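You operate a simulated robot arm through the tools that you are given. There is no shell and no other tool. Be economical: measure what you need, move in short steps, check, and stop when the job is done.

Carry out the task below with a simulated two-armed robot. There is one attempt and no reset: what you move stays moved.

## Task
Put one of the steel nuts from the yellow taped square on the top of the grey stand. Then put the lid from the green bench top on top of the grey riser block. Then screw the cap back on the black cartridge. Then take the black housing labelled "A-21" from the yellow bench top and leave it on the green bench top. Then stack the screw carton that says "M3" from the yellow bench top on top of the screw carton labelled "M6". Then put the steel can on the grey guard plate. Then turn the rig speed dial to 2. The order counts. Set down upright: steel can.

Only the result counts: the job must be done as asked and must still hold three seconds after the hand-in. Knocking over, shifting, dropping, spilling or breaking anything else fails it. Lids that push on must go on centred and level and be pressed home; caps that screw on are set level and turned clockwise until they are tight.

## Robot
Two 7-joint arms with fingered hands on one trunk, on a base that drives. Base frame: it is fixed to the floor where the robot stands at the start and does not move with it; the origin is under the middle of the robot, x ahead of it, y to its left, z up; the surface under the hand at the start is at about z = 0.74. Units: m, rad, N and s.
The left shoulder is at the start at [0.07, 0.157, 1.089], the right one opposite. With the tool pointing down near the work surface each hand reaches from about 0.32 to 0.9 m from the robot's upright axis, wherever it stands, measured 20 degrees to its own side. Places, roughly: black cartridge [-2.25, 1.25, 0.75]; black housing [-2.5, 1.5, 0.75]; green bench top [-1.3, -1.1, 0.7]; grey guard plate (15x11x1 cm) [-3.2, 1.5, 0.7]; lid [-1.5, -1, 0.75]; rig speed dial [-3, -0.2, 0.8]; riser block (8x6x4 cm) [-1.3, -1.4, 0.8]; screw carton [-3, 1.5, 0.75]; steel can [-3.5, 1.5, 0.75]; steel nut (4x4x2 cm) [0.4, 0.1, 0.7]; steel nut (5x4x2 cm) [0.5, 0.1, 0.7]; top of the grey stand (54x20 cm) [0.78, -0.8, 0.6]. Payload 5 kg a hand.
The tool frame of a hand sits at the grasp point between the pads (the TCP): z along the fingers, y along the line on which they close. The tips reach 0.031 m beyond it. The gripper opens to 0.156 m. The gripper's body begins 0.088 m behind the TCP. The gripper is a hand of 4 fingers: y runs from the thumb to the fingers, the wrist lies at [0, 0, -0.249] in the tool frame, and closing takes about 1.5 s.
Orientation is that of the tool frame in the base frame, as a unit quaternion [w, x, y, z]. With the fingers straight down and closing along the base's y, the tool's x points along the base's -x, its y along +y and its z along -z.

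## Interface
- The arms move only by the tool move_arm. It takes "left_plan", "right_plan" or both (then of equal length, played together; a hand with none holds still); each is text: rows parted by semicolons, each of 7 numbers parted by spaces: the turn, a rotation vector about the tool's x, y, z in rad, then the shift along the tool's x, y, z in m, then the gripper command, from -1 (fully open) to 1 (shut), values between in proportion. In form: rx ry rz x y z fingers; .... A call has 1 to 12 rows; each row is the pose to reach, as a shift and turn from the pose commanded when the call began, along the tool's axes at that moment. Each row takes 0.2 s and may step no farther than 0.05 m and 0.15 rad from the row before; otherwise, or with a gripper value out of range, the whole call is refused. Where a pose cannot be reached the arm comes as near as it can. A force on the tool above 40 N (or 10 N above the force at the start of the call, whichever is more), or a blocked arm, ends the call early, and 0.2 s more pass. The fingers move at their own pace (about 0.108 m/s each) and stop on an object; they squeeze with about 22 N. The grip force told is the motor's: it shows also when the fingers shut on nothing. Time passes only in rows, and 0.2 s behind the last, so rows that repeat a pose let the fingers close. The reply holds the time, the measured pose of the TCP, the force on the tool along the base axes, the opening and the grip force, in the units named above and with some noise, with the torque about the TCP (base axes, N m) and any sound that the robot's microphone picked up.
- Cameras (640 x 400 px; columns grow to the right, rows downward): "scene" is now at [0.1209, -0.0485, 1.3119]; the picture's right is [-0.41, -0.91, 0.00], its down [-0.64, 0.28, -0.72] and it looks along [0.65, -0.29, -0.70] (base axes); focal length 273 px, centre (320, 200). "left" rides on the left gripper at [-0.072, 0.002, -0.111] in its tool frame; the picture's right is [-0.02, -1.00, 0.00], its down [0.84, -0.02, -0.54] and it looks along [0.54, -0.01, 0.84] (tool axes); focal length 234 px, centre (320, 200). "right" rides on the right gripper at [0.072, 0.002, -0.111] in its tool frame; the picture's right is [-0.02, 1.00, 0.00], its down [-0.84, -0.02, -0.54] and it looks along [-0.54, -0.01, 0.84] (tool axes); focal length 234 px, centre (320, 200). There is no depth. A picture from a camera that has moved, and an enlarged one, comes with that camera's place and axes in the base frame and with its lens. The place of the scene camera against the robot may be out by one fixed shift of up to 0.018 m in any direction.
- snapshot(camera): a new picture of that camera. It takes no simulated time.
- slide_trunk(by): slides the trunk up (or, below 0, down) by that many m; the arms and the scene camera ride with it, the base frame stays. It gives what a move gives, with no picture.
- steer(legs): drives the robot by 1 to 6 legs, each [ahead, turn to the left] in m and rad, along the robot's own axes; the way and the turn of a leg run together, so that a leg with both is an arc; at most 1.5 m and 3.142 rad a leg. The arms and the cameras ride along, it lands a little off, and it stops where it bumps. It gives what a move gives.
- set_grasp(shape, hand): the hand has 4 fingers and takes this shape, open, in about a second: jaw (thumb against the fingers, like two jaws); tri (thumb and two fingers); tip (a fingertip pinch); poke (one finger out to press); point (the index stretched); flat (the hand flat); cup (the hand cupped); fist (a fist). The gripper value then closes the fingers along that shape, each until it touches; the sizes above hold for jaw. It gives what a move gives, with no picture.
- head_to(pan, tilt): turns the head with the scene camera to pan (to the left, within 1.501 rad either way) and tilt (down, from -0.506 to 1.204), counted from straight ahead of the robot. It gives what a move gives.
- zoom(camera, box): a new picture of the part [left, top, right, bottom] of that camera's present view, enlarged. It takes no simulated time.
- sign_off(): hands the job in; it is judged then, once.

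Go step by step. Nothing tells you exact positions but the pictures and the camera data: compare them with the known pose of the tool, close in by small moves and look again before you grip or let go. The budget is 186 turns and 166 pictures, counting those below and the enlarged ones. Unless the task says otherwise, let go and move clear before handing in.

The tools are called after ">>>" as name(argument=value, ...) on one line, values as JSON. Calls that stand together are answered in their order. move_arm: Moves the arms, as the interface text tells. Its arguments: {"type":"object","properties":{"left_plan":{"type":"string"},"right_plan":{"type":"string"}},"required":[]} The other tools are called the same way: slide_trunk (by) slides the trunk up or down; set_grasp (shape, hand) gives the hand a shape; steer (legs) drives the base; head_to (pan, tilt) turns the head that bears the scene camera; snapshot (camera) takes a picture; zoom (camera, box) takes an enlarged picture of a part of a camera's view; sign_off () hands the job in.

At the start:

```text
clock: 0.0
left_tcp_pos: [0.6141, 0.0579, 1.0182]
left_tool_rot: [-0.001, 0.0, 1.0, 0.0]
left_force: [0.5, -0.8, 0.1]
left_moment: [0.0, 0.01, -0.01]
left_opening: 0.1559
left_grip_force: 0.0
left_shape: jaw
right_tcp_pos: [0.4947, -0.3681, 1.0191]
right_tool_rot: [0.0, 0.001, 1.0, 0.0]
right_force: [0.6, 0.2, 0.0]
right_moment: [0.0, 0.02, 0.01]
right_opening: 0.1559
right_grip_force: 0.1
right_shape: jaw
trunk travel left (down, up): [-0.475, 0.465]
robot x, y, heading: [0.004, -0.002, -0.001]
head pan, tilt: [-0.419, 0.771]
```

scene: 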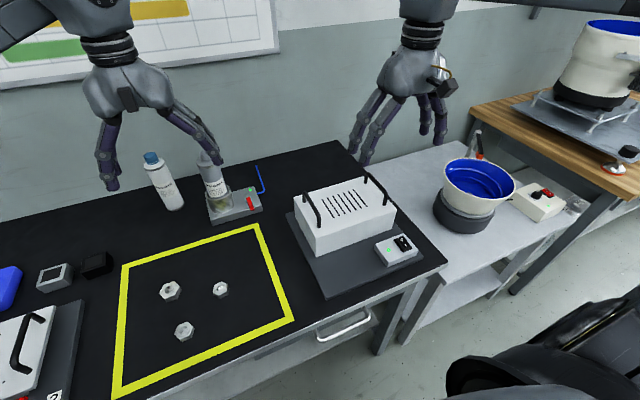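
right: 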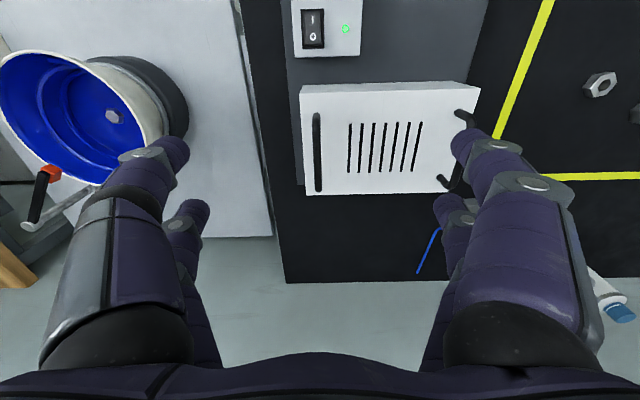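
left: 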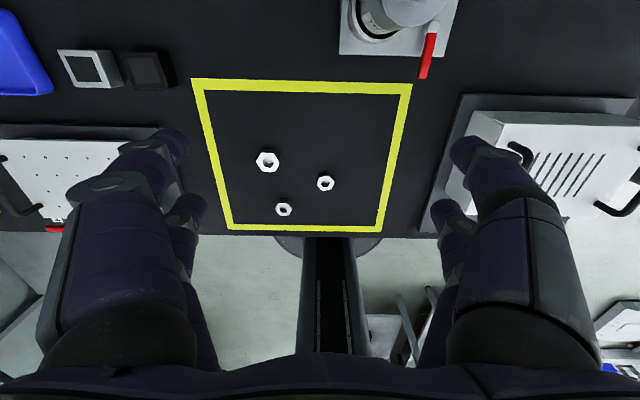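

I take the nuts to be near (0.52, 0.15), (0.48, 0.05) and (0.42, 0.13). I'll go for the middle one with the left hand, hovering above it first.

>>> move_arm(left_plan="0 0 0 0.03 -0.002 0.035 -0.5;0 0 0 0.06 -0.004 0.07 0;0 0 0 0.09 -0.006 0.105 0;0 0 0 0.115 -0.009 0.135 0;0 0 0 0.134 -0.011 0.158 0;0 0 0 0.134 -0.011 0.158 0")

>>> snapshot(camera="left")

>>> head_to(pan=-0.8, tilt=0.6)

>>> snapshot(camera="scene")

```text
clock: 1.4
left_tcp_pos: [0.4813, 0.0492, 0.8576]
left_tool_rot: [0.0, -0.001, 1.0, 0.001]
left_force: [0.1, 0.1, 0.3]
left_moment: [0.0, -0.01, 0.0]
left_opening: 0.0785
left_grip_force: 0.1
left_shape: jaw
right_tcp_pos: [0.4943, -0.3668, 1.0195]
right_tool_rot: [0.0, 0.001, 1.0, 0.0]
right_force: [-0.2, -0.4, -0.6]
right_moment: [0.0, -0.01, -0.03]
right_opening: 0.1562
right_grip_force: 0.0
right_shape: jaw
trunk travel left (down, up): [-0.475, 0.465]
robot x, y, heading: [0.0002, 0.0015, -0.001]
head pan, tilt: [-0.419, 0.771]
```

```text
162 pictures are left
camera left: at [0.553, 0.052, 0.9669], right [0.03, -1.0, 0.0], down [-0.84, -0.02, 0.54], along [-0.54, -0.01, -0.84], focal length 234 px, centre (320, 200)
```

left: 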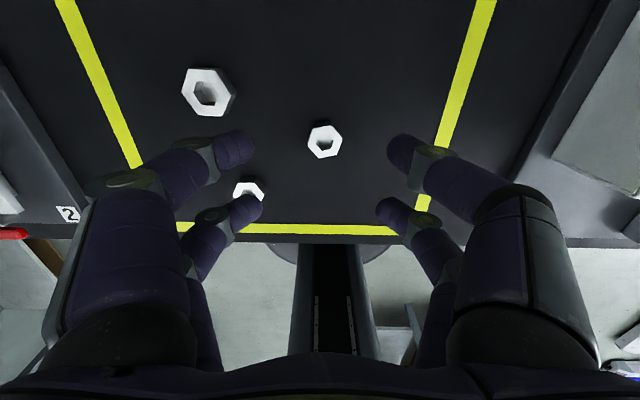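

```text
clock: 2.2
left_tcp_pos: [0.4817, 0.0507, 0.857]
left_tool_rot: [0.0, 0.0, 1.0, -0.001]
left_force: [0.1, 0.6, 0.8]
left_moment: [0.0, 0.01, -0.01]
left_opening: 0.0787
left_grip_force: 0.0
left_shape: jaw
right_tcp_pos: [0.4949, -0.3674, 1.02]
right_tool_rot: [0.0, 0.001, 1.0, 0.0]
right_force: [-0.2, -0.2, -0.1]
right_moment: [-0.02, 0.03, -0.03]
right_opening: 0.1559
right_grip_force: 0.1
right_shape: jaw
trunk travel left (down, up): [-0.475, 0.465]
robot x, y, heading: [0.0004, 0.001, -0.004]
head pan, tilt: [-0.799, 0.6]
```

```text
161 pictures are left
camera scene: at [0.1077, -0.0784, 1.3265], right [-0.72, -0.7, 0.0], down [-0.39, 0.41, -0.82], along [0.58, -0.59, -0.57], focal length 273 px, centre (320, 200)
```

scene: 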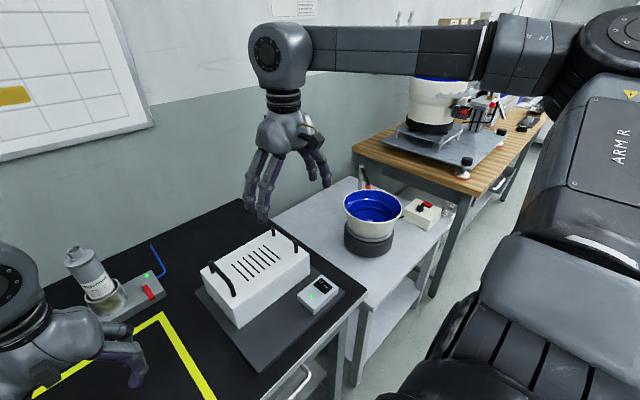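

The nut sits at about (0.480, 0.047), right below the left hand. I'll descend and close on it.

>>> move_arm(left_plan="0 0 0 0.001 -0.003 0.04 0;0 0 0 0.001 -0.003 0.07 0;0 0 0 0.001 -0.003 0.081 0;0 0 0 0.001 -0.003 0.081 0")

>>> snapshot(camera="left")

```text
clock: 3.2
left_tcp_pos: [0.481, 0.0485, 0.7773]
left_tool_rot: [0.0, -0.001, 1.0, 0.0]
left_force: [-0.3, -0.3, 0.2]
left_moment: [0.03, 0.0, 0.04]
left_opening: 0.0789
left_grip_force: 0.0
left_shape: jaw
right_tcp_pos: [0.4954, -0.3682, 1.02]
right_tool_rot: [0.0, 0.001, 1.0, 0.0]
right_force: [0.2, -0.1, 0.5]
right_moment: [-0.02, -0.01, -0.01]
right_opening: 0.1558
right_grip_force: 0.1
right_shape: jaw
trunk travel left (down, up): [-0.475, 0.465]
robot x, y, heading: [-0.0012, -0.0007, -0.003]
head pan, tilt: [-0.799, 0.6]
```

```text
160 pictures are left
camera left: at [0.5521, 0.0504, 0.8875], right [0.03, -1.0, 0.0], down [-0.84, -0.02, 0.54], along [-0.54, -0.01, -0.84], focal length 234 px, centre (320, 200)
```

left: 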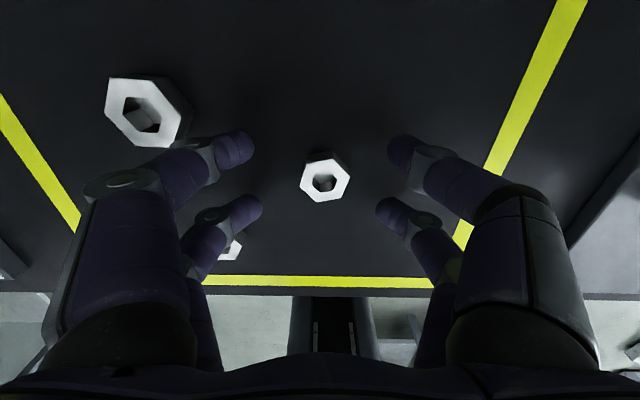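

The nut is at the gap between the two finger pairs, so I'll shift forward about 2 cm so that the rear pair pinches it squarely, then close.

>>> move_arm(left_plan="0 0 0 -0.0185 -0.003 0.0 0;0 0 0 -0.0185 -0.003 0.003 0;0 0 0 -0.0185 -0.003 0.003 0.3;0 0 0 -0.0185 -0.003 0.003 0.6;0 0 0 -0.0185 -0.003 0.003 0.9;0 0 0 -0.0185 -0.003 0.003 0.9;0 0 0 -0.0185 -0.003 0.003 0.9;0 0 0 -0.0185 -0.003 0.003 0.9")

>>> snapshot(camera="left")

```text
clock: 5.0
left_tcp_pos: [0.4995, 0.0426, 0.7758]
left_tool_rot: [0.0, 0.0, 1.0, 0.0]
left_force: [0.1, 0.2, 8.1]
left_moment: [0.02, 0.18, -0.01]
left_opening: 0.0103
left_grip_force: 0.1
left_shape: jaw
right_tcp_pos: [0.4955, -0.3682, 1.0201]
right_tool_rot: [0.0, 0.001, 1.0, 0.001]
right_force: [-0.4, -0.5, -0.5]
right_moment: [0.01, -0.03, -0.02]
right_opening: 0.1559
right_grip_force: 0.0
right_shape: jaw
trunk travel left (down, up): [-0.475, 0.465]
robot x, y, heading: [0.0027, 0.0025, 0.004]
head pan, tilt: [-0.799, 0.6]
```

```text
159 pictures are left
camera left: at [0.5709, 0.0448, 0.8862], right [0.02, -1.0, 0.0], down [-0.84, -0.02, 0.54], along [-0.54, -0.01, -0.84], focal length 234 px, centre (320, 200)
```

left: 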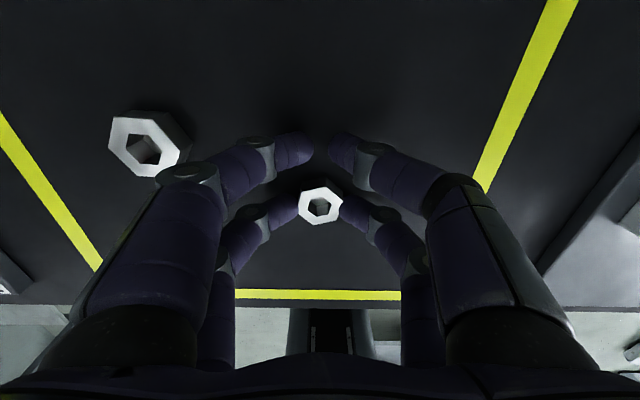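

The rear fingers appear to be on the nut. I'll close fully and lift a little to check it.

>>> move_arm(left_plan="0 0 0 0 0 0 1;0 0 0 0 0 0 1;0 0 0 0 0 -0.02 1;0 0 0 0 0 -0.05 1;0 0 0 0 0 -0.09 1")

>>> snapshot(camera="left")

```text
clock: 6.2
left_tcp_pos: [0.4945, 0.0404, 0.8666]
left_tool_rot: [0.0, 0.001, 1.0, 0.0]
left_force: [-0.4, -0.4, -0.8]
left_moment: [0.0, -0.05, 0.0]
left_opening: 0.0
left_grip_force: 22.0
left_shape: jaw
right_tcp_pos: [0.4954, -0.3678, 1.0203]
right_tool_rot: [0.001, 0.0, 1.0, 0.0]
right_force: [0.0, 0.4, -0.2]
right_moment: [0.03, -0.02, 0.01]
right_opening: 0.1557
right_grip_force: 0.1
right_shape: jaw
trunk travel left (down, up): [-0.475, 0.465]
robot x, y, heading: [0.0017, -0.0006, 0.002]
head pan, tilt: [-0.799, 0.6]
```

```text
158 pictures are left
camera left: at [0.566, 0.043, 0.9764], right [0.02, -1.0, 0.0], down [-0.84, -0.02, 0.54], along [-0.54, -0.01, -0.84], focal length 234 px, centre (320, 200)
```

left: 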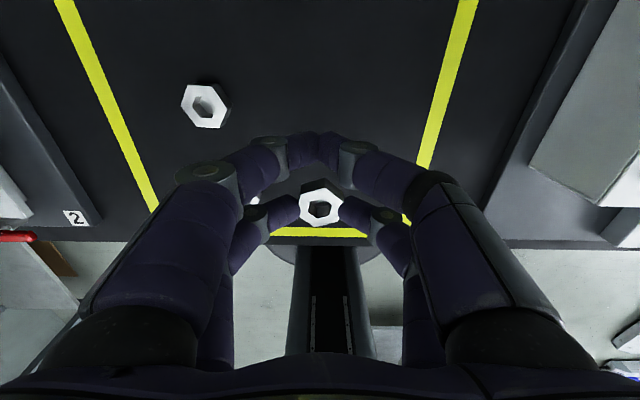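

The nut is held. I'll raise the hand to travel height and look to the right before driving toward the grey stand.

>>> move_arm(left_plan="0 0 0 0 0 -0.05 1;0 0 0 0 0 -0.1 1;0 0 0 0 0 -0.15 1;0 0 0 0.05 0 -0.18 1")

>>> head_to(pan=-1.5, tilt=0.5)

>>> snapshot(camera="scene")

>>> head_to(pan=1.5, tilt=0.3)

>>> snapshot(camera="scene")

```text
refused: row 4 steps farther than a row can; nothing moved
```

```text
clock: 7.3
left_tcp_pos: [0.495, 0.0417, 0.8665]
left_tool_rot: [0.0, 0.0, 1.0, 0.0]
left_force: [0.0, -0.4, -0.1]
left_moment: [0.01, -0.01, 0.04]
left_opening: 0.0001
left_grip_force: 22.0
left_shape: jaw
right_tcp_pos: [0.4945, -0.3668, 1.0195]
right_tool_rot: [0.0, 0.001, 1.0, 0.0]
right_force: [-0.2, 0.2, -0.1]
right_moment: [0.03, -0.01, -0.01]
right_opening: 0.1557
right_grip_force: 0.1
right_shape: jaw
trunk travel left (down, up): [-0.475, 0.465]
robot x, y, heading: [0.0016, -0.0024, 0.0]
head pan, tilt: [-1.499, 0.499]
```

```text
157 pictures are left
camera scene: at [0.0527, -0.1059, 1.3356], right [-1.0, -0.07, 0.0], down [-0.03, 0.48, -0.88], along [0.06, -0.88, -0.48], focal length 273 px, centre (320, 200)
```

scene: 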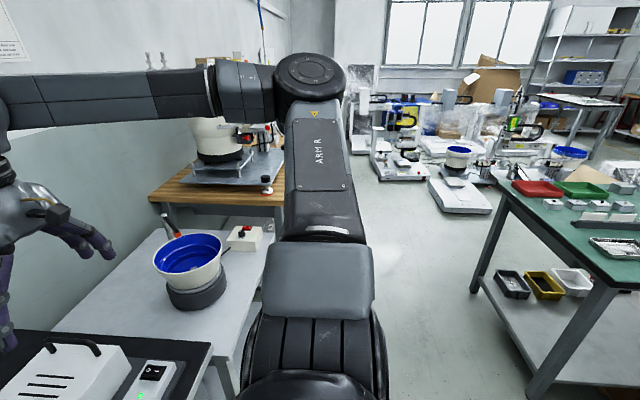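

```text
clock: 9.9
left_tcp_pos: [0.4954, 0.042, 0.8655]
left_tool_rot: [0.0, -0.001, 1.0, 0.001]
left_force: [0.0, -0.1, -0.5]
left_moment: [0.0, -0.03, 0.02]
left_opening: 0.0001
left_grip_force: 21.9
left_shape: jaw
right_tcp_pos: [0.4963, -0.3671, 1.0201]
right_tool_rot: [0.001, 0.001, 1.0, -0.001]
right_force: [-0.6, 0.7, -0.2]
right_moment: [0.02, -0.06, 0.01]
right_opening: 0.1559
right_grip_force: 0.3
right_shape: jaw
trunk travel left (down, up): [-0.475, 0.465]
robot x, y, heading: [0.0024, 0.0006, 0.003]
head pan, tilt: [1.499, 0.3]
```

```text
156 pictures are left
camera scene: at [0.0528, 0.078, 1.354], right [1.0, -0.07, 0.0], down [-0.02, -0.29, -0.96], along [0.07, 0.95, -0.3], focal length 273 px, centre (320, 200)
```

scene: 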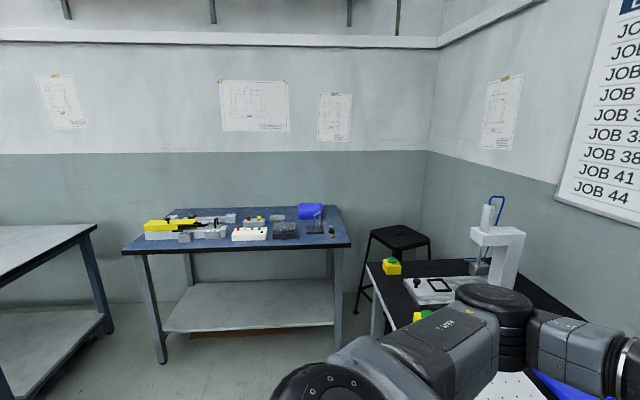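

The aisle to the right is clear. I'll raise the left hand, tuck the right hand in, then shift the robot about 0.68 m to its right.

>>> move_arm(left_plan="0 0 0 0 0 -0.05 1;0 0 0 0 0 -0.1 1;0 0 0 0 0 -0.15 1;0 0 0 0.02 0 -0.19 1", right_plan="0 0 0 0.035 0 -0.03 -1;0 0 0 0.07 0 -0.06 -1;0 0 0 0.1 0 -0.1 -1;0 0 0 0.13 0 -0.13 -1")

>>> head_to(pan=-0.2, tilt=0.75)

>>> steer(legs=[[0, -1.5708], [0.68, 0], [0, 1.5708]])

>>> snapshot(camera="scene")

```text
clock: 10.9
left_tcp_pos: [0.4736, 0.0438, 1.0571]
left_tool_rot: [0.0, 0.0, 1.0, -0.001]
left_force: [-0.1, 0.1, -1.1]
left_moment: [0.02, -0.09, 0.04]
left_opening: 0.0002
left_grip_force: 22.0
left_shape: jaw
right_tcp_pos: [0.3639, -0.3661, 1.1511]
right_tool_rot: [0.002, 0.001, 1.0, 0.0]
right_force: [-0.9, 0.3, 0.4]
right_moment: [-0.02, -0.09, -0.03]
right_opening: 0.1561
right_grip_force: 0.1
right_shape: jaw
trunk travel left (down, up): [-0.475, 0.465]
robot x, y, heading: [0.0005, 0.0019, 0.002]
head pan, tilt: [1.499, 0.3]
```

```text
clock: 12.7
left_tcp_pos: [0.4766, 0.0429, 1.0539]
left_tool_rot: [-0.001, 0.0, 1.0, 0.0]
left_force: [-0.4, 0.7, -0.8]
left_moment: [-0.01, 0.02, 0.0]
left_opening: 0.0001
left_grip_force: 21.9
left_shape: jaw
right_tcp_pos: [0.3669, -0.3673, 1.1506]
right_tool_rot: [0.0, 0.001, 1.0, 0.0]
right_force: [0.2, 0.3, 0.2]
right_moment: [0.03, 0.03, 0.03]
right_opening: 0.1559
right_grip_force: 0.0
right_shape: jaw
trunk travel left (down, up): [-0.475, 0.465]
robot x, y, heading: [-0.0026, -0.001, 0.0]
head pan, tilt: [-0.201, 0.75]
```

```text
clock: 24.2
left_tcp_pos: [0.4399, -0.6459, 1.0546]
left_tool_rot: [0.0, 0.017, 1.0, 0.0]
left_force: [0.4, 0.9, -0.8]
left_moment: [-0.02, -0.01, 0.0]
left_opening: 0.0
left_grip_force: 22.7
left_shape: jaw
right_tcp_pos: [0.3151, -1.0522, 1.1494]
right_tool_rot: [0.0, 0.017, 1.0, 0.0]
right_force: [-0.6, -0.9, -0.2]
right_moment: [0.0, -0.03, 0.04]
right_opening: 0.156
right_grip_force: 0.0
right_shape: jaw
trunk travel left (down, up): [-0.475, 0.465]
robot x, y, heading: [-0.0385, -0.6754, -0.039]
head pan, tilt: [-0.201, 0.75]
```

```text
155 pictures are left
camera scene: at [0.088, -0.7092, 1.3136], right [-0.23, -0.97, 0.0], down [-0.66, 0.16, -0.73], along [0.71, -0.17, -0.68], focal length 273 px, centre (320, 200)
```

scene: 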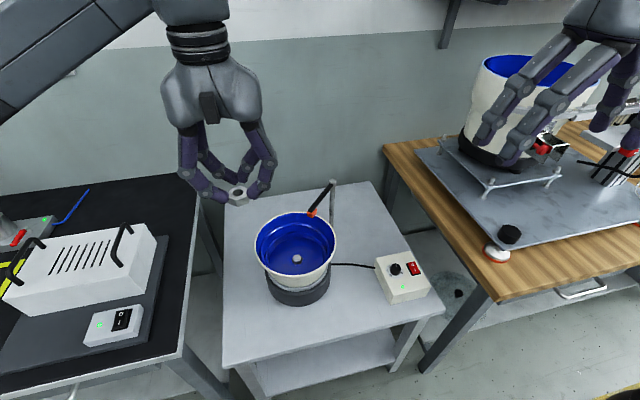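

The stand's free strip is behind the bowl, and I aim for about (0.74, -0.64). I'll nudge forward a little and lower the trunk.

>>> steer(legs=[[0.06, 0.03]])

>>> slide_trunk(by=-0.12)

>>> move_arm(left_plan="0 0 0 -0.05 0 0 1;0 0 0 -0.1 0 0 1;0 0 0 -0.15 0 0 1;0 0 0 -0.2 0 0.0 1;0 0 0 -0.245 0.0 0.0 1;0 0 0 -0.25 0.0 0.04 1;0 0 0 -0.25 0.0 0.08 1;0 0 0 -0.25 0.0 0.12 1")

>>> snapshot(camera="scene")

>>> snapshot(camera="left")

```text
clock: 25.2
left_tcp_pos: [0.4994, -0.6328, 1.0542]
left_tool_rot: [-0.001, 0.002, 1.0, 0.0]
left_force: [0.7, 0.7, -1.4]
left_moment: [-0.02, 0.05, -0.03]
left_opening: 0.0
left_grip_force: 22.3
left_shape: jaw
right_tcp_pos: [0.3894, -1.0419, 1.1486]
right_tool_rot: [0.0, 0.002, 1.0, -0.001]
right_force: [0.0, 0.5, -0.2]
right_moment: [0.0, 0.05, 0.02]
right_opening: 0.1559
right_grip_force: 0.1
right_shape: jaw
trunk travel left (down, up): [-0.475, 0.465]
robot x, y, heading: [0.0245, -0.6754, -0.005]
head pan, tilt: [-0.201, 0.75]
```

```text
clock: 26.7
left_tcp_pos: [0.4981, -0.6345, 0.9349]
left_tool_rot: [0.0, 0.002, 1.0, 0.0]
left_force: [0.4, -0.3, -0.9]
left_moment: [-0.01, 0.0, 0.01]
left_opening: 0.0002
left_grip_force: 22.1
left_shape: jaw
right_tcp_pos: [0.3871, -1.0426, 1.0296]
right_tool_rot: [0.0, 0.002, 1.0, 0.0]
right_force: [0.7, -0.2, 0.8]
right_moment: [-0.01, 0.02, -0.02]
right_opening: 0.156
right_grip_force: 0.0
right_shape: jaw
trunk travel left (down, up): [-0.355, 0.585]
robot x, y, heading: [0.0164, -0.6741, -0.006]
head pan, tilt: [-0.201, 0.75]
```

```text
clock: 28.5
left_tcp_pos: [0.7474, -0.6372, 0.8151]
left_tool_rot: [0.0, 0.002, 1.0, -0.001]
left_force: [0.9, 0.1, -0.2]
left_moment: [-0.03, -0.02, -0.04]
left_opening: 0.0
left_grip_force: 21.7
left_shape: jaw
right_tcp_pos: [0.3892, -1.0426, 1.0291]
right_tool_rot: [-0.001, 0.003, 1.0, 0.0]
right_force: [0.8, -0.1, -0.6]
right_moment: [0.0, 0.02, -0.02]
right_opening: 0.1558
right_grip_force: 0.1
right_shape: jaw
trunk travel left (down, up): [-0.355, 0.585]
robot x, y, heading: [0.0214, -0.6742, -0.003]
head pan, tilt: [-0.201, 0.75]
```

```text
154 pictures are left
camera scene: at [0.1501, -0.7062, 1.1936], right [-0.2, -0.98, 0.0], down [-0.67, 0.14, -0.73], along [0.72, -0.15, -0.68], focal length 273 px, centre (320, 200)
```

scene: 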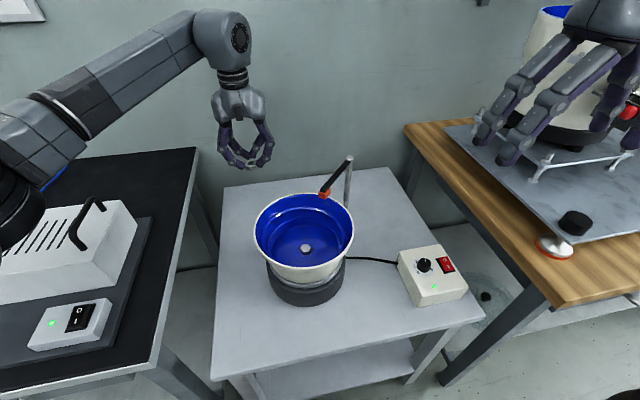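

```text
153 pictures are left
camera left: at [0.8188, -0.6352, 0.9257], right [0.02, -1.0, 0.0], down [-0.84, -0.02, 0.54], along [-0.54, -0.01, -0.84], focal length 234 px, centre (320, 200)
```

left: 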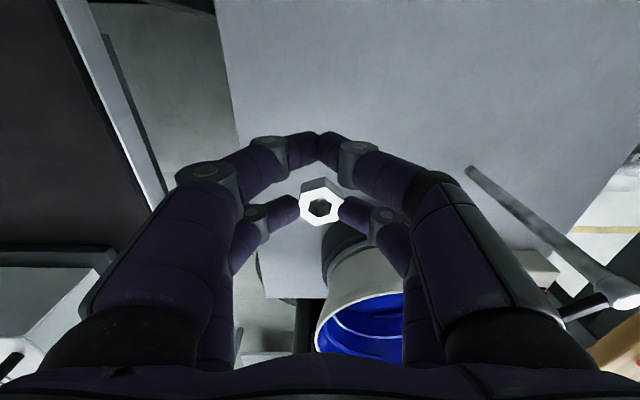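

The nut hangs over the free area of the stand. I'll lower it, slowing toward the surface.

>>> move_arm(left_plan="0 0 0 -0.01 0 0.045 1;0 0 0 -0.02 0 0.09 1;0 0 0 -0.02 0 0.13 1;0 0 0 -0.02 0 0.155 1;0 0 0 -0.02 0 0.155 1")

>>> snapshot(camera="left")

>>> zoom(camera="scene", box=[160, 100, 320, 260])

```text
clock: 29.7
left_tcp_pos: [0.766, -0.635, 0.6578]
left_tool_rot: [-0.001, 0.001, 1.0, 0.0]
left_force: [0.2, 0.0, -0.6]
left_moment: [0.01, -0.03, -0.04]
left_opening: 0.0
left_grip_force: 21.8
left_shape: jaw
right_tcp_pos: [0.3882, -1.0435, 1.0289]
right_tool_rot: [0.0, 0.003, 1.0, 0.001]
right_force: [-0.8, 0.5, 0.1]
right_moment: [-0.01, -0.05, 0.01]
right_opening: 0.1559
right_grip_force: 0.0
right_shape: jaw
trunk travel left (down, up): [-0.355, 0.585]
robot x, y, heading: [0.0204, -0.6756, -0.005]
head pan, tilt: [-0.201, 0.75]
```

```text
152 pictures are left
camera left: at [0.8371, -0.6333, 0.7685], right [0.02, -1.0, 0.0], down [-0.84, -0.02, 0.54], along [-0.54, -0.01, -0.84], focal length 234 px, centre (320, 200)
```

left: 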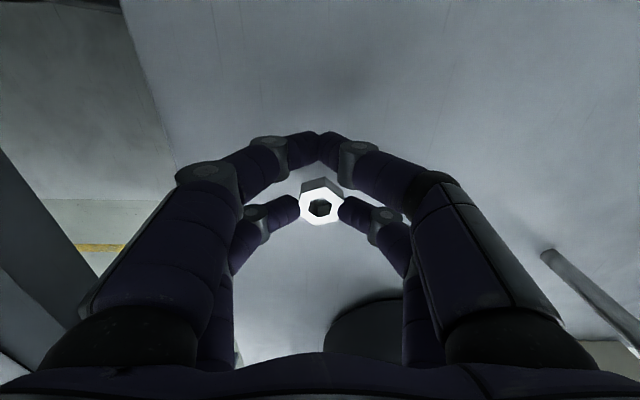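

```text
2.50 times, centred on (240, 180) of scene
camera zoom: at [0.1492, -0.7066, 1.1937], right [-0.2, -0.98, 0.0], down [-0.67, 0.14, -0.73], along [0.72, -0.15, -0.68], focal length 684 px, centre (520, 250)
```

zoom: 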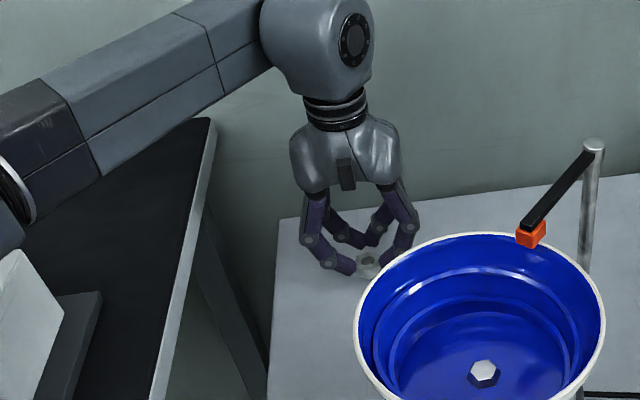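

Still above the surface; I'll lower in small steps until I feel contact.

>>> move_arm(left_plan="0 0 0 0 0 0.005 1;0 0 0 0 0 0.01 1;0 0 0 0 0 0.013 1;0 0 0 0 0 0.016 1")

```text
clock: 30.7
left_tcp_pos: [0.7687, -0.6337, 0.644]
left_tool_rot: [0.0, 0.002, 1.0, 0.0]
left_force: [-0.7, -0.2, -1.0]
left_moment: [-0.03, -0.01, 0.01]
left_opening: 0.0
left_grip_force: 22.6
left_shape: jaw
right_tcp_pos: [0.3885, -1.0427, 1.0295]
right_tool_rot: [-0.001, 0.003, 1.0, 0.001]
right_force: [-0.6, -0.8, -0.9]
right_moment: [0.01, -0.01, 0.0]
right_opening: 0.156
right_grip_force: 0.1
right_shape: jaw
trunk travel left (down, up): [-0.355, 0.585]
robot x, y, heading: [0.0226, -0.6755, -0.001]
head pan, tilt: [-0.201, 0.75]
```

>>> move_arm(left_plan="0 0 0 0 0 0.003 1;0 0 0 0 0 0.006 1;0 0 0 0 0 0.008 1")

>>> snapshot(camera="left")

```text
clock: 31.5
left_tcp_pos: [0.7685, -0.6339, 0.6363]
left_tool_rot: [0.001, 0.002, 1.0, 0.0]
left_force: [0.0, -0.7, -0.5]
left_moment: [0.01, -0.05, 0.02]
left_opening: 0.0
left_grip_force: 22.1
left_shape: jaw
right_tcp_pos: [0.3874, -1.0419, 1.0286]
right_tool_rot: [0.001, 0.003, 1.0, 0.0]
right_force: [0.1, -0.1, -0.4]
right_moment: [-0.02, 0.01, -0.01]
right_opening: 0.1558
right_grip_force: 0.1
right_shape: jaw
trunk travel left (down, up): [-0.355, 0.585]
robot x, y, heading: [0.0217, -0.6717, 0.001]
head pan, tilt: [-0.201, 0.75]
```

```text
150 pictures are left
camera left: at [0.8401, -0.6331, 0.7456], right [0.02, -1.0, 0.0], down [-0.84, -0.02, 0.55], along [-0.55, -0.01, -0.84], focal length 234 px, centre (320, 200)
```

left: 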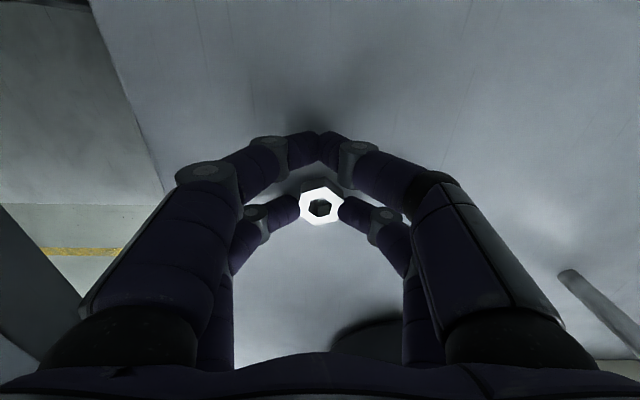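

No contact yet; keep creeping down.

>>> move_arm(left_plan="0 0 0 0 0 0.003 1;0 0 0 0 0 0.006 1;0 0 0 0 0 0.009 1;0 0 0 0 0 0.012 1")

```text
clock: 32.5
left_tcp_pos: [0.7705, -0.6349, 0.633]
left_tool_rot: [0.003, 0.0, 1.0, -0.004]
left_force: [-5.5, 1.0, 20.6]
left_moment: [0.18, 0.13, 0.0]
left_opening: 0.0008
left_grip_force: 21.9
left_shape: jaw
right_tcp_pos: [0.388, -1.0416, 1.0292]
right_tool_rot: [0.0, 0.003, 1.0, 0.0]
right_force: [0.3, 0.5, -0.5]
right_moment: [0.01, 0.02, -0.01]
right_opening: 0.1559
right_grip_force: 0.1
right_shape: jaw
trunk travel left (down, up): [-0.355, 0.585]
robot x, y, heading: [0.0231, -0.6768, -0.007]
head pan, tilt: [-0.201, 0.75]
stopped in row 4 (left hand): the force on the tool passed its limit at 43 N (the readings are from after the stop); the commanded pose is now the measured one
```

Contact is made with the stand. I'll relieve the pressure, open gently and rise.

>>> move_arm(left_plan="0 0 0 0 0 -0.002 1;0 0 0 0 0 -0.002 0.8;0 0 0 0 0 -0.002 0.6;0 0 0 0 0 -0.002 0.4;0 0 0 0 0 -0.002 0.2;0 0 0 0 0 -0.002 0;0 0 0 0 0 -0.002 0;0 0 0 0 0 -0.04 0;0 0 0 0 0 -0.09 0;0 0 0 0 0 -0.14 0;0 0 0 0 0 -0.19 0")

>>> snapshot(camera="left")

```text
clock: 34.9
left_tcp_pos: [0.7694, -0.6379, 0.8193]
left_tool_rot: [0.002, 0.0, 1.0, -0.001]
left_force: [-0.3, 0.4, 0.1]
left_moment: [0.02, -0.02, -0.02]
left_opening: 0.0775
left_grip_force: 0.1
left_shape: jaw
right_tcp_pos: [0.3882, -1.0425, 1.0295]
right_tool_rot: [0.0, 0.003, 1.0, 0.0]
right_force: [-0.2, -0.3, 0.6]
right_moment: [0.01, -0.03, 0.03]
right_opening: 0.1558
right_grip_force: 0.1
right_shape: jaw
trunk travel left (down, up): [-0.355, 0.585]
robot x, y, heading: [0.0227, -0.6727, -0.008]
head pan, tilt: [-0.201, 0.75]
```

```text
149 pictures are left
camera left: at [0.8407, -0.6357, 0.9299], right [0.02, -1.0, 0.0], down [-0.84, -0.02, 0.54], along [-0.54, -0.01, -0.84], focal length 234 px, centre (320, 200)
```

left: 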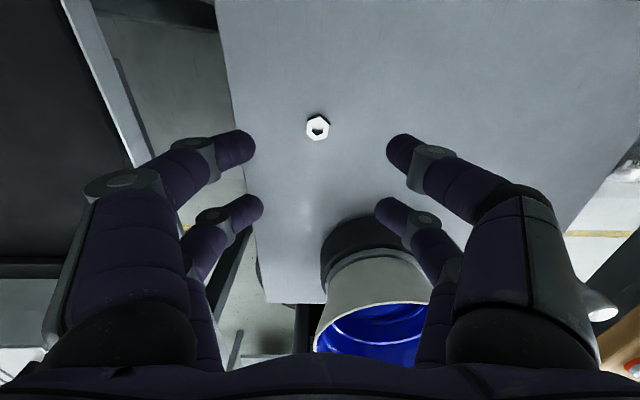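

The nut rests at about (0.75, -0.64) on the stand. Next I pull the arms back, back away and turn to view the green bench.

>>> move_arm(left_plan="0 0 0 0 0 -0.05 0;0 0 0 0.035 0 -0.085 0;0 0 0 0.07 0 -0.12 0;0 0 0 0.12 0 -0.12 0;0 0 0 0.17 0 -0.12 -0.5;0 0 0 0.22 0 -0.12 -1;0 0 0 0.27 0 -0.12 -1;0 0 0 0.32 0 -0.12 -1;0 0 0 0.36 0 -0.12 -1")

>>> slide_trunk(by=0.12)

>>> steer(legs=[[-0.22, 0], [0, 1.5708], [0.4, 0]])

>>> head_to(pan=1.5, tilt=0.5)

>>> snapshot(camera="scene")

```text
clock: 36.9
left_tcp_pos: [0.4069, -0.6318, 0.9349]
left_tool_rot: [0.002, 0.0, 1.0, -0.002]
left_force: [-0.8, 0.2, 0.3]
left_moment: [-0.01, -0.02, 0.01]
left_opening: 0.1558
left_grip_force: 0.1
left_shape: jaw
right_tcp_pos: [0.3875, -1.0428, 1.0302]
right_tool_rot: [-0.001, 0.003, 1.0, 0.0]
right_force: [-0.3, -0.9, 0.6]
right_moment: [-0.02, -0.01, -0.01]
right_opening: 0.1561
right_grip_force: 0.1
right_shape: jaw
trunk travel left (down, up): [-0.355, 0.585]
robot x, y, heading: [0.0225, -0.6791, -0.006]
head pan, tilt: [-0.201, 0.75]
```

```text
clock: 38.4
left_tcp_pos: [0.4065, -0.6324, 1.0543]
left_tool_rot: [0.001, 0.001, 1.0, -0.002]
left_force: [0.1, -1.1, 0.0]
left_moment: [0.02, 0.05, 0.0]
left_opening: 0.1561
left_grip_force: 0.1
left_shape: jaw
right_tcp_pos: [0.3874, -1.042, 1.1494]
right_tool_rot: [0.0, 0.002, 1.0, -0.001]
right_force: [0.3, -0.2, 0.8]
right_moment: [0.0, 0.04, -0.03]
right_opening: 0.1561
right_grip_force: 0.0
right_shape: jaw
trunk travel left (down, up): [-0.475, 0.465]
robot x, y, heading: [0.023, -0.6757, -0.002]
head pan, tilt: [-0.201, 0.75]
```

```text
clock: 46.0
left_tcp_pos: [-0.2391, 0.1082, 1.0532]
left_tool_rot: [0.002, -0.706, 0.709, 0.0]
left_force: [0.0, 0.2, 0.3]
left_moment: [-0.01, 0.01, -0.03]
left_opening: 0.1558
left_grip_force: 0.0
left_shape: jaw
right_tcp_pos: [0.1715, 0.0877, 1.1493]
right_tool_rot: [0.0, -0.704, 0.71, 0.0]
right_force: [0.4, 0.5, -0.8]
right_moment: [-0.02, 0.01, 0.01]
right_opening: 0.1561
right_grip_force: 0.1
right_shape: jaw
trunk travel left (down, up): [-0.475, 0.465]
robot x, y, heading: [-0.199, -0.275, 1.564]
head pan, tilt: [-0.201, 0.75]
```

```text
clock: 47.7
left_tcp_pos: [-0.2393, 0.1085, 1.054]
left_tool_rot: [0.003, -0.705, 0.709, 0.001]
left_force: [0.6, 0.5, 0.3]
left_moment: [-0.01, -0.01, 0.0]
left_opening: 0.1563
left_grip_force: 0.0
left_shape: jaw
right_tcp_pos: [0.1715, 0.0875, 1.15]
right_tool_rot: [-0.001, -0.703, 0.711, 0.0]
right_force: [-0.2, 0.2, -0.1]
right_moment: [-0.02, -0.01, 0.04]
right_opening: 0.1559
right_grip_force: 0.1
right_shape: jaw
trunk travel left (down, up): [-0.475, 0.465]
robot x, y, heading: [-0.198, -0.2782, 1.565]
head pan, tilt: [1.499, 0.499]
```

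```text
148 pictures are left
camera scene: at [-0.2922, -0.2348, 1.3356], right [0.08, 1.0, 0.0], down [0.48, -0.04, -0.88], along [-0.88, 0.07, -0.48], focal length 273 px, centre (320, 200)
```

scene: 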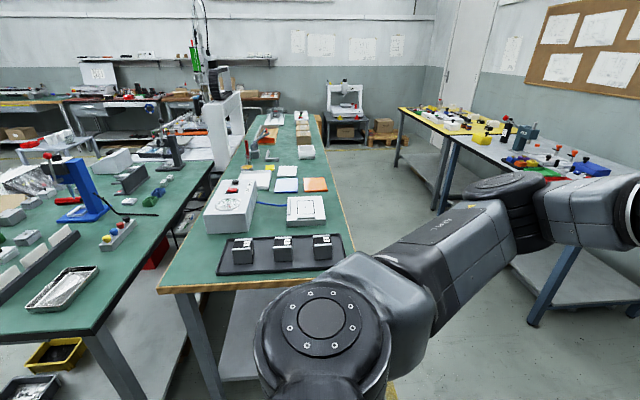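

The target green bench is the left one, spanning roughly x -0.75..-1.85 and y -0.7..-1.5, so I must reach it from its far (south) side. I'll drive south down the aisle and look.

>>> steer(legs=[[0, -3.135], [0.9, 0]])

>>> head_to(pan=-0.7, tilt=0.5)

>>> snapshot(camera="scene")

>>> head_to(pan=0, tilt=0.5)

>>> snapshot(camera="scene")

```text
clock: 59.6
left_tcp_pos: [-0.0617, -1.5521, 1.0539]
left_tool_rot: [0.0, 0.677, 0.736, -0.002]
left_force: [0.1, -0.7, 0.3]
left_moment: [0.01, 0.03, 0.02]
left_opening: 0.1559
left_grip_force: 0.1
left_shape: jaw
right_tcp_pos: [-0.4718, -1.5676, 1.1508]
right_tool_rot: [0.0, 0.678, 0.735, -0.001]
right_force: [0.6, 0.3, 0.0]
right_moment: [0.06, 0.0, 0.02]
right_opening: 0.1558
right_grip_force: 0.0
right_shape: jaw
trunk travel left (down, up): [-0.475, 0.465]
robot x, y, heading: [-0.1357, -1.1723, -1.488]
head pan, tilt: [1.499, 0.499]
```

```text
clock: 61.7
left_tcp_pos: [-0.0615, -1.5513, 1.0549]
left_tool_rot: [0.001, 0.677, 0.736, -0.003]
left_force: [0.3, -0.2, 0.1]
left_moment: [0.0, 0.03, -0.01]
left_opening: 0.156
left_grip_force: 0.0
left_shape: jaw
right_tcp_pos: [-0.4711, -1.5679, 1.1497]
right_tool_rot: [0.0, 0.678, 0.735, 0.0]
right_force: [0.4, 0.2, 0.9]
right_moment: [0.0, 0.01, -0.04]
right_opening: 0.1558
right_grip_force: 0.1
right_shape: jaw
trunk travel left (down, up): [-0.475, 0.465]
robot x, y, heading: [-0.1349, -1.1685, -1.49]
head pan, tilt: [-0.7, 0.499]
```

```text
147 pictures are left
camera scene: at [-0.1888, -1.311, 1.3356], right [-0.82, 0.58, 0.0], down [0.28, 0.39, -0.88], along [-0.51, -0.72, -0.48], focal length 273 px, centre (320, 200)
```

scene: 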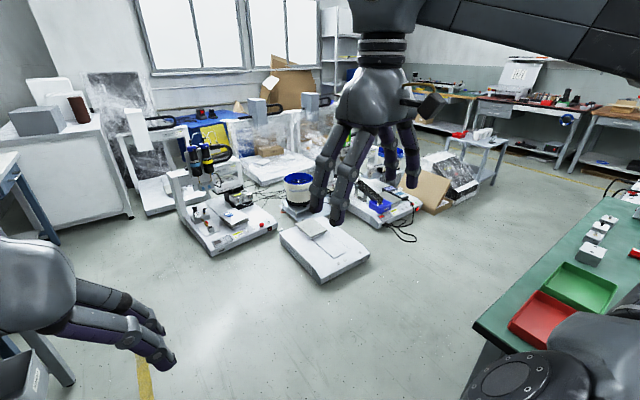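

```text
clock: 62.8
left_tcp_pos: [-0.0606, -1.5524, 1.055]
left_tool_rot: [0.001, 0.677, 0.736, -0.003]
left_force: [0.2, 0.0, 0.3]
left_moment: [0.02, 0.03, 0.02]
left_opening: 0.1559
left_grip_force: 0.0
left_shape: jaw
right_tcp_pos: [-0.4716, -1.5669, 1.1502]
right_tool_rot: [0.0, 0.678, 0.735, 0.0]
right_force: [-0.7, -0.5, 0.0]
right_moment: [0.01, 0.0, -0.01]
right_opening: 0.1558
right_grip_force: 0.1
right_shape: jaw
trunk travel left (down, up): [-0.475, 0.465]
robot x, y, heading: [-0.1348, -1.1708, -1.489]
head pan, tilt: [0.0, 0.499]
```

```text
146 pictures are left
camera scene: at [-0.1288, -1.3275, 1.3356], right [-1.0, -0.08, 0.0], down [-0.04, 0.48, -0.88], along [0.07, -0.88, -0.48], focal length 273 px, centre (320, 200)
```

scene: 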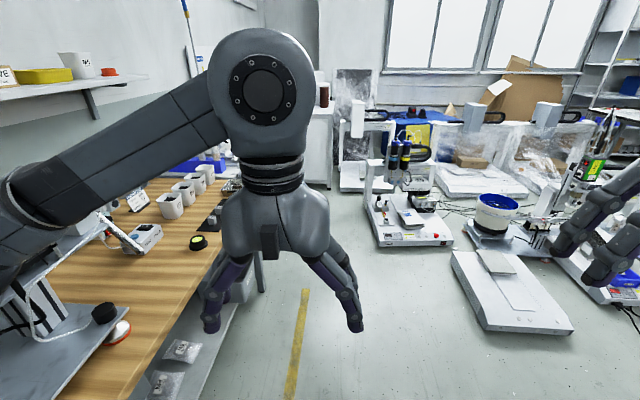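

The corridor south of the green bench is about 0.9 m wide and clear. I'll drive to its middle and turn toward the bench in two stages.

>>> steer(legs=[[0.66, -0.08], [0, -1.57]])

>>> head_to(pan=-0.5, tilt=0.6)

>>> snapshot(camera="scene")

```text
clock: 70.1
left_tcp_pos: [-0.504, -1.8362, 1.0536]
left_tool_rot: [-0.002, 1.0, -0.009, -0.003]
left_force: [1.1, 0.4, 0.2]
left_moment: [0.0, 0.0, 0.0]
left_opening: 0.156
left_grip_force: 0.0
left_shape: jaw
right_tcp_pos: [-0.4776, -1.4275, 1.1495]
right_tool_rot: [-0.001, 1.0, -0.012, 0.0]
right_force: [-0.1, 0.4, -0.1]
right_moment: [-0.02, -0.02, 0.02]
right_opening: 0.1559
right_grip_force: 0.0
right_shape: jaw
trunk travel left (down, up): [-0.475, 0.465]
robot x, y, heading: [-0.1175, -1.7999, 3.121]
head pan, tilt: [0.0, 0.499]
```

```text
clock: 71.0
left_tcp_pos: [-0.5031, -1.8369, 1.0547]
left_tool_rot: [-0.002, 1.0, -0.01, -0.003]
left_force: [0.2, 0.5, -0.2]
left_moment: [0.02, 0.01, 0.0]
left_opening: 0.1559
left_grip_force: 0.0
left_shape: jaw
right_tcp_pos: [-0.4767, -1.4257, 1.1485]
right_tool_rot: [0.0, 1.0, -0.011, 0.0]
right_force: [-0.1, -0.3, -0.2]
right_moment: [0.02, -0.01, 0.0]
right_opening: 0.156
right_grip_force: 0.0
right_shape: jaw
trunk travel left (down, up): [-0.475, 0.465]
robot x, y, heading: [-0.1186, -1.8043, 3.122]
head pan, tilt: [-0.499, 0.6]
```

```text
145 pictures are left
camera scene: at [-0.249, -1.771, 1.3265], right [0.5, 0.87, 0.0], down [0.49, -0.28, -0.83], along [-0.72, 0.41, -0.56], focal length 273 px, centre (320, 200)
```

scene: 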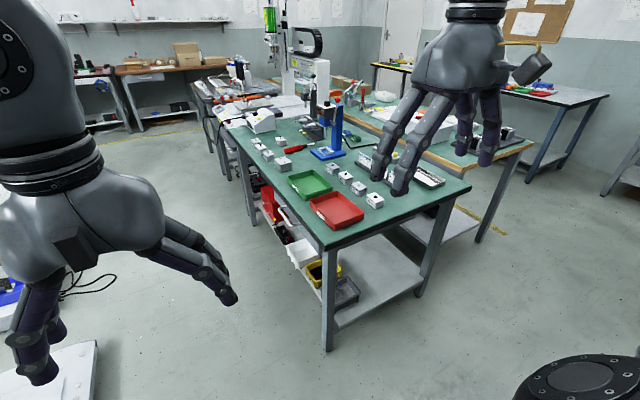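

The corridor is clear. I'll drive on to about x = -1.42 and face the bench.

>>> steer(legs=[[1.3, 0.02], [0, -1.571]])

>>> head_to(pan=0, tilt=0.8)

>>> snapshot(camera="scene")

```text
clock: 81.3
left_tcp_pos: [-1.4615, -1.397, 1.0546]
left_tool_rot: [-0.003, 0.713, -0.701, 0.0]
left_force: [-0.5, -0.6, 0.6]
left_moment: [0.0, -0.02, 0.01]
left_opening: 0.1559
left_grip_force: 0.0
left_shape: jaw
right_tcp_pos: [-1.0512, -1.4078, 1.1501]
right_tool_rot: [0.0, 0.712, -0.702, 0.001]
right_force: [0.7, 0.3, -0.5]
right_moment: [0.04, 0.0, -0.02]
right_opening: 0.156
right_grip_force: 0.0
right_shape: jaw
trunk travel left (down, up): [-0.475, 0.465]
robot x, y, heading: [-1.4123, -1.7839, 1.583]
head pan, tilt: [-0.499, 0.6]
```

```text
clock: 82.2
left_tcp_pos: [-1.4625, -1.3958, 1.0547]
left_tool_rot: [-0.003, 0.713, -0.701, -0.001]
left_force: [0.7, -0.1, 0.4]
left_moment: [0.0, -0.01, 0.0]
left_opening: 0.1558
left_grip_force: 0.1
left_shape: jaw
right_tcp_pos: [-1.0515, -1.4076, 1.1506]
right_tool_rot: [0.0, 0.712, -0.702, 0.0]
right_force: [-0.5, 0.0, 0.0]
right_moment: [0.03, -0.03, 0.0]
right_opening: 0.156
right_grip_force: 0.0
right_shape: jaw
trunk travel left (down, up): [-0.475, 0.465]
robot x, y, heading: [-1.4141, -1.7787, 1.586]
head pan, tilt: [0.0, 0.799]
```

```text
144 pictures are left
camera scene: at [-1.4183, -1.6647, 1.3097], right [1.0, 0.01, 0.0], down [0.01, -0.72, -0.7], along [-0.01, 0.7, -0.72], focal length 273 px, centre (320, 200)
```

scene: 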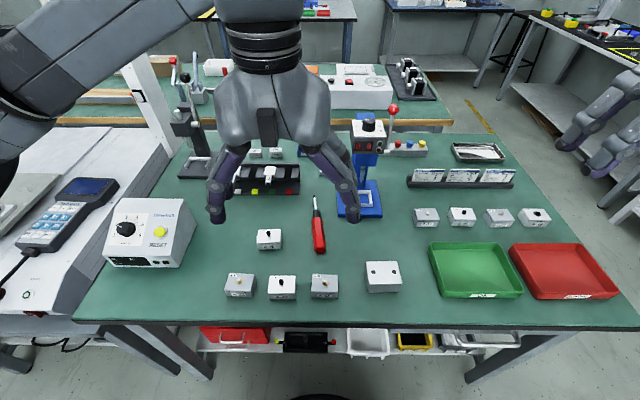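

The riser block is at pixel (383, 276). The lid is hidden behind my left hand, so I'll move that hand aside and look closer.

>>> move_arm(left_plan="0 0 0 0 0.05 0 -1;0 0 0 0 0.1 0 -1;0 0 0 0 0.15 0 -1;0 0 0 0 0.2 -0.02 -1")

>>> zoom(camera="scene", box=[170, 120, 430, 310])

```text
refused: row 4 steps farther than a row can; nothing moved
```

```text
2.11 times, centred on (300, 215) of scene
camera zoom: at [-1.4183, -1.6647, 1.3097], right [1.0, 0.01, 0.0], down [0.01, -0.72, -0.7], along [-0.01, 0.7, -0.72], focal length 576 px, centre (362, 168)
```

zoom: 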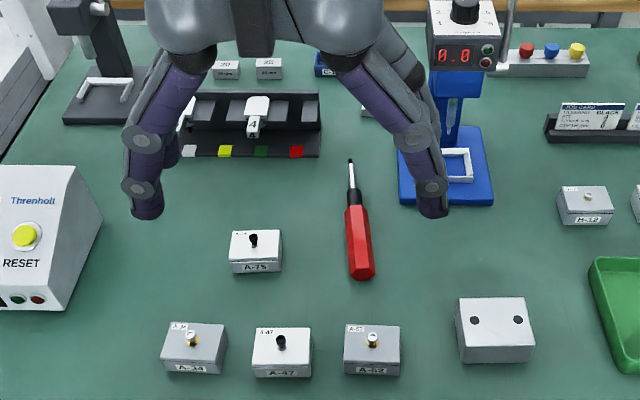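

>>> move_arm(left_plan="0 0 0 0 0.045 0 -1;0 0 0 0 0.09 0 -1;0 0 0 0 0.135 0 -1;0 0 0 0 0.18 0 -1;0 0 0 0 0.22 0 -1")

>>> snapshot(camera="scene")

```text
clock: 83.4
left_tcp_pos: [-1.6831, -1.4007, 1.0547]
left_tool_rot: [-0.004, 0.714, -0.7, 0.0]
left_force: [-0.9, -0.5, 1.0]
left_moment: [0.0, 0.0, 0.01]
left_opening: 0.1558
left_grip_force: 0.0
left_shape: jaw
right_tcp_pos: [-1.0528, -1.4088, 1.1494]
right_tool_rot: [-0.001, 0.712, -0.702, -0.001]
right_force: [-0.3, 0.0, 0.0]
right_moment: [0.04, 0.01, 0.02]
right_opening: 0.1558
right_grip_force: 0.0
right_shape: jaw
trunk travel left (down, up): [-0.475, 0.465]
robot x, y, heading: [-1.4136, -1.7817, 1.587]
head pan, tilt: [0.0, 0.799]
```

```text
142 pictures are left
camera scene: at [-1.4193, -1.6657, 1.3098], right [1.0, 0.01, 0.0], down [0.01, -0.72, -0.7], along [-0.01, 0.7, -0.72], focal length 273 px, centre (320, 200)
```

scene: 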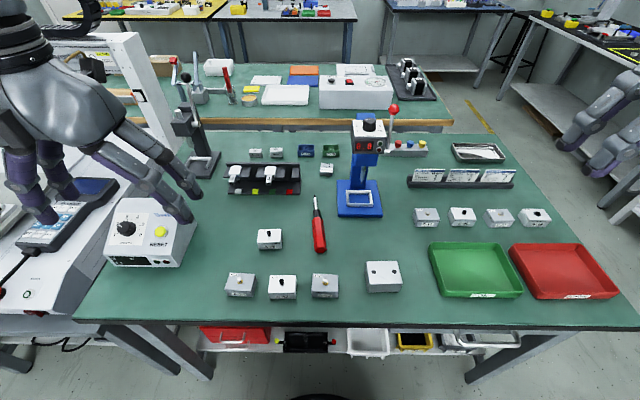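

>>> zoom(camera="scene", box=[210, 130, 350, 218])

>>> zoom(camera="scene", box=[320, 100, 530, 232])

```text
4.55 times, centred on (280, 174) of scene
camera zoom: at [-1.4193, -1.6657, 1.3098], right [1.0, 0.01, 0.0], down [0.01, -0.72, -0.7], along [-0.01, 0.7, -0.72], focal length 1243 px, centre (502, 318)
```

zoom: 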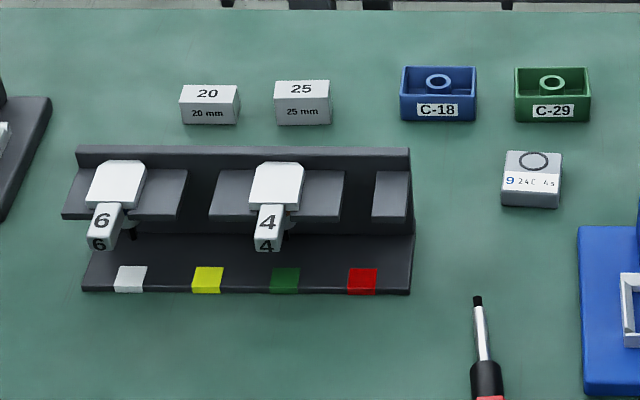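

```text
3.03 times, centred on (425, 166) of scene
camera zoom: at [-1.4193, -1.6657, 1.3098], right [1.0, 0.01, 0.0], down [0.01, -0.72, -0.7], along [-0.01, 0.7, -0.72], focal length 828 px, centre (2, 303)
```

zoom: 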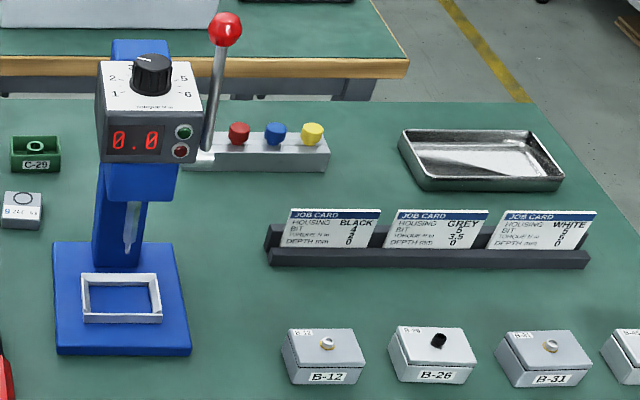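

I haven't identified the lid for certain. I'll zoom tightly on the candidates near (-1.5, -1.0).

>>> zoom(camera="scene", box=[295, 140, 350, 182])

>>> zoom(camera="scene", box=[220, 220, 410, 305])

```text
9.52 times, centred on (322, 161) of scene
camera zoom: at [-1.4193, -1.6657, 1.3098], right [1.0, 0.01, 0.0], down [0.01, -0.72, -0.7], along [-0.01, 0.7, -0.72], focal length 2604 px, centre (296, 571)
```

zoom: 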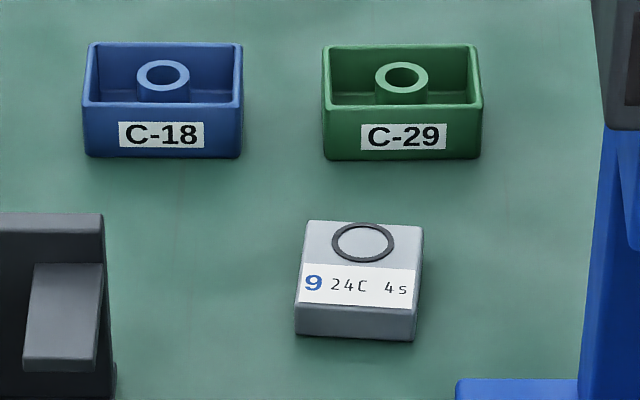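

```text
3.37 times, centred on (315, 262) of scene
camera zoom: at [-1.4193, -1.6657, 1.3098], right [1.0, 0.01, 0.0], down [0.01, -0.72, -0.7], along [-0.01, 0.7, -0.72], focal length 921 px, centre (337, -10)
```

zoom: 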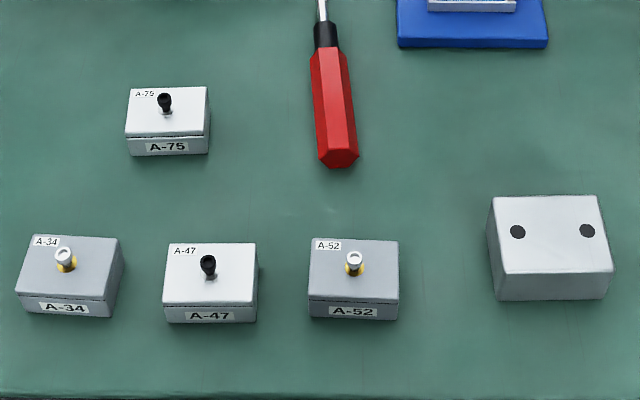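

The best candidate so far is the small grey block with a ring. I'll use the left hand camera from above to check for anything hidden near (-1.5, -1).

>>> move_arm(left_plan="0 0 0 -0.035 -0.035 -0.01 -1;0 0 0 -0.07 -0.07 -0.02 -1;0 0 0 -0.105 -0.1 -0.03 -1;0 0 0 -0.14 -0.13 -0.04 -1;0 0 0 -0.175 -0.16 -0.05 -1;0 0 0 -0.21 -0.18 -0.06 -1;0 0 0 -0.25 -0.19 -0.07 -1;0 0 0 -0.29 -0.2 -0.08 -1;0 0 0 -0.33 -0.21 -0.08 -1")

>>> snapshot(camera="left")

```text
refused: row 1 steps farther than a row can; nothing moved
```

```text
137 pictures are left
camera left: at [-1.687, -1.3301, 1.1647], right [1.0, 0.04, 0.0], down [0.03, -0.84, 0.54], along [0.03, -0.54, -0.84], focal length 234 px, centre (320, 200)
```

left: 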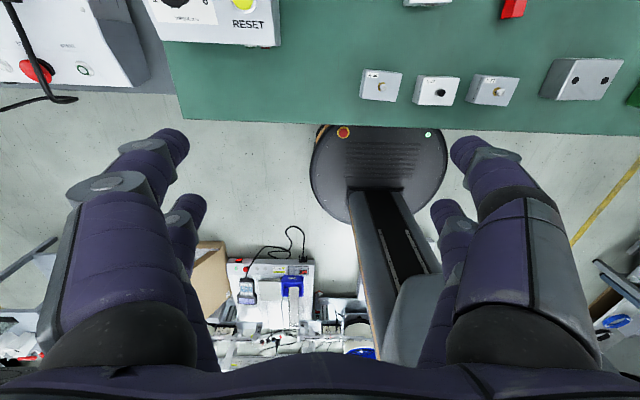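

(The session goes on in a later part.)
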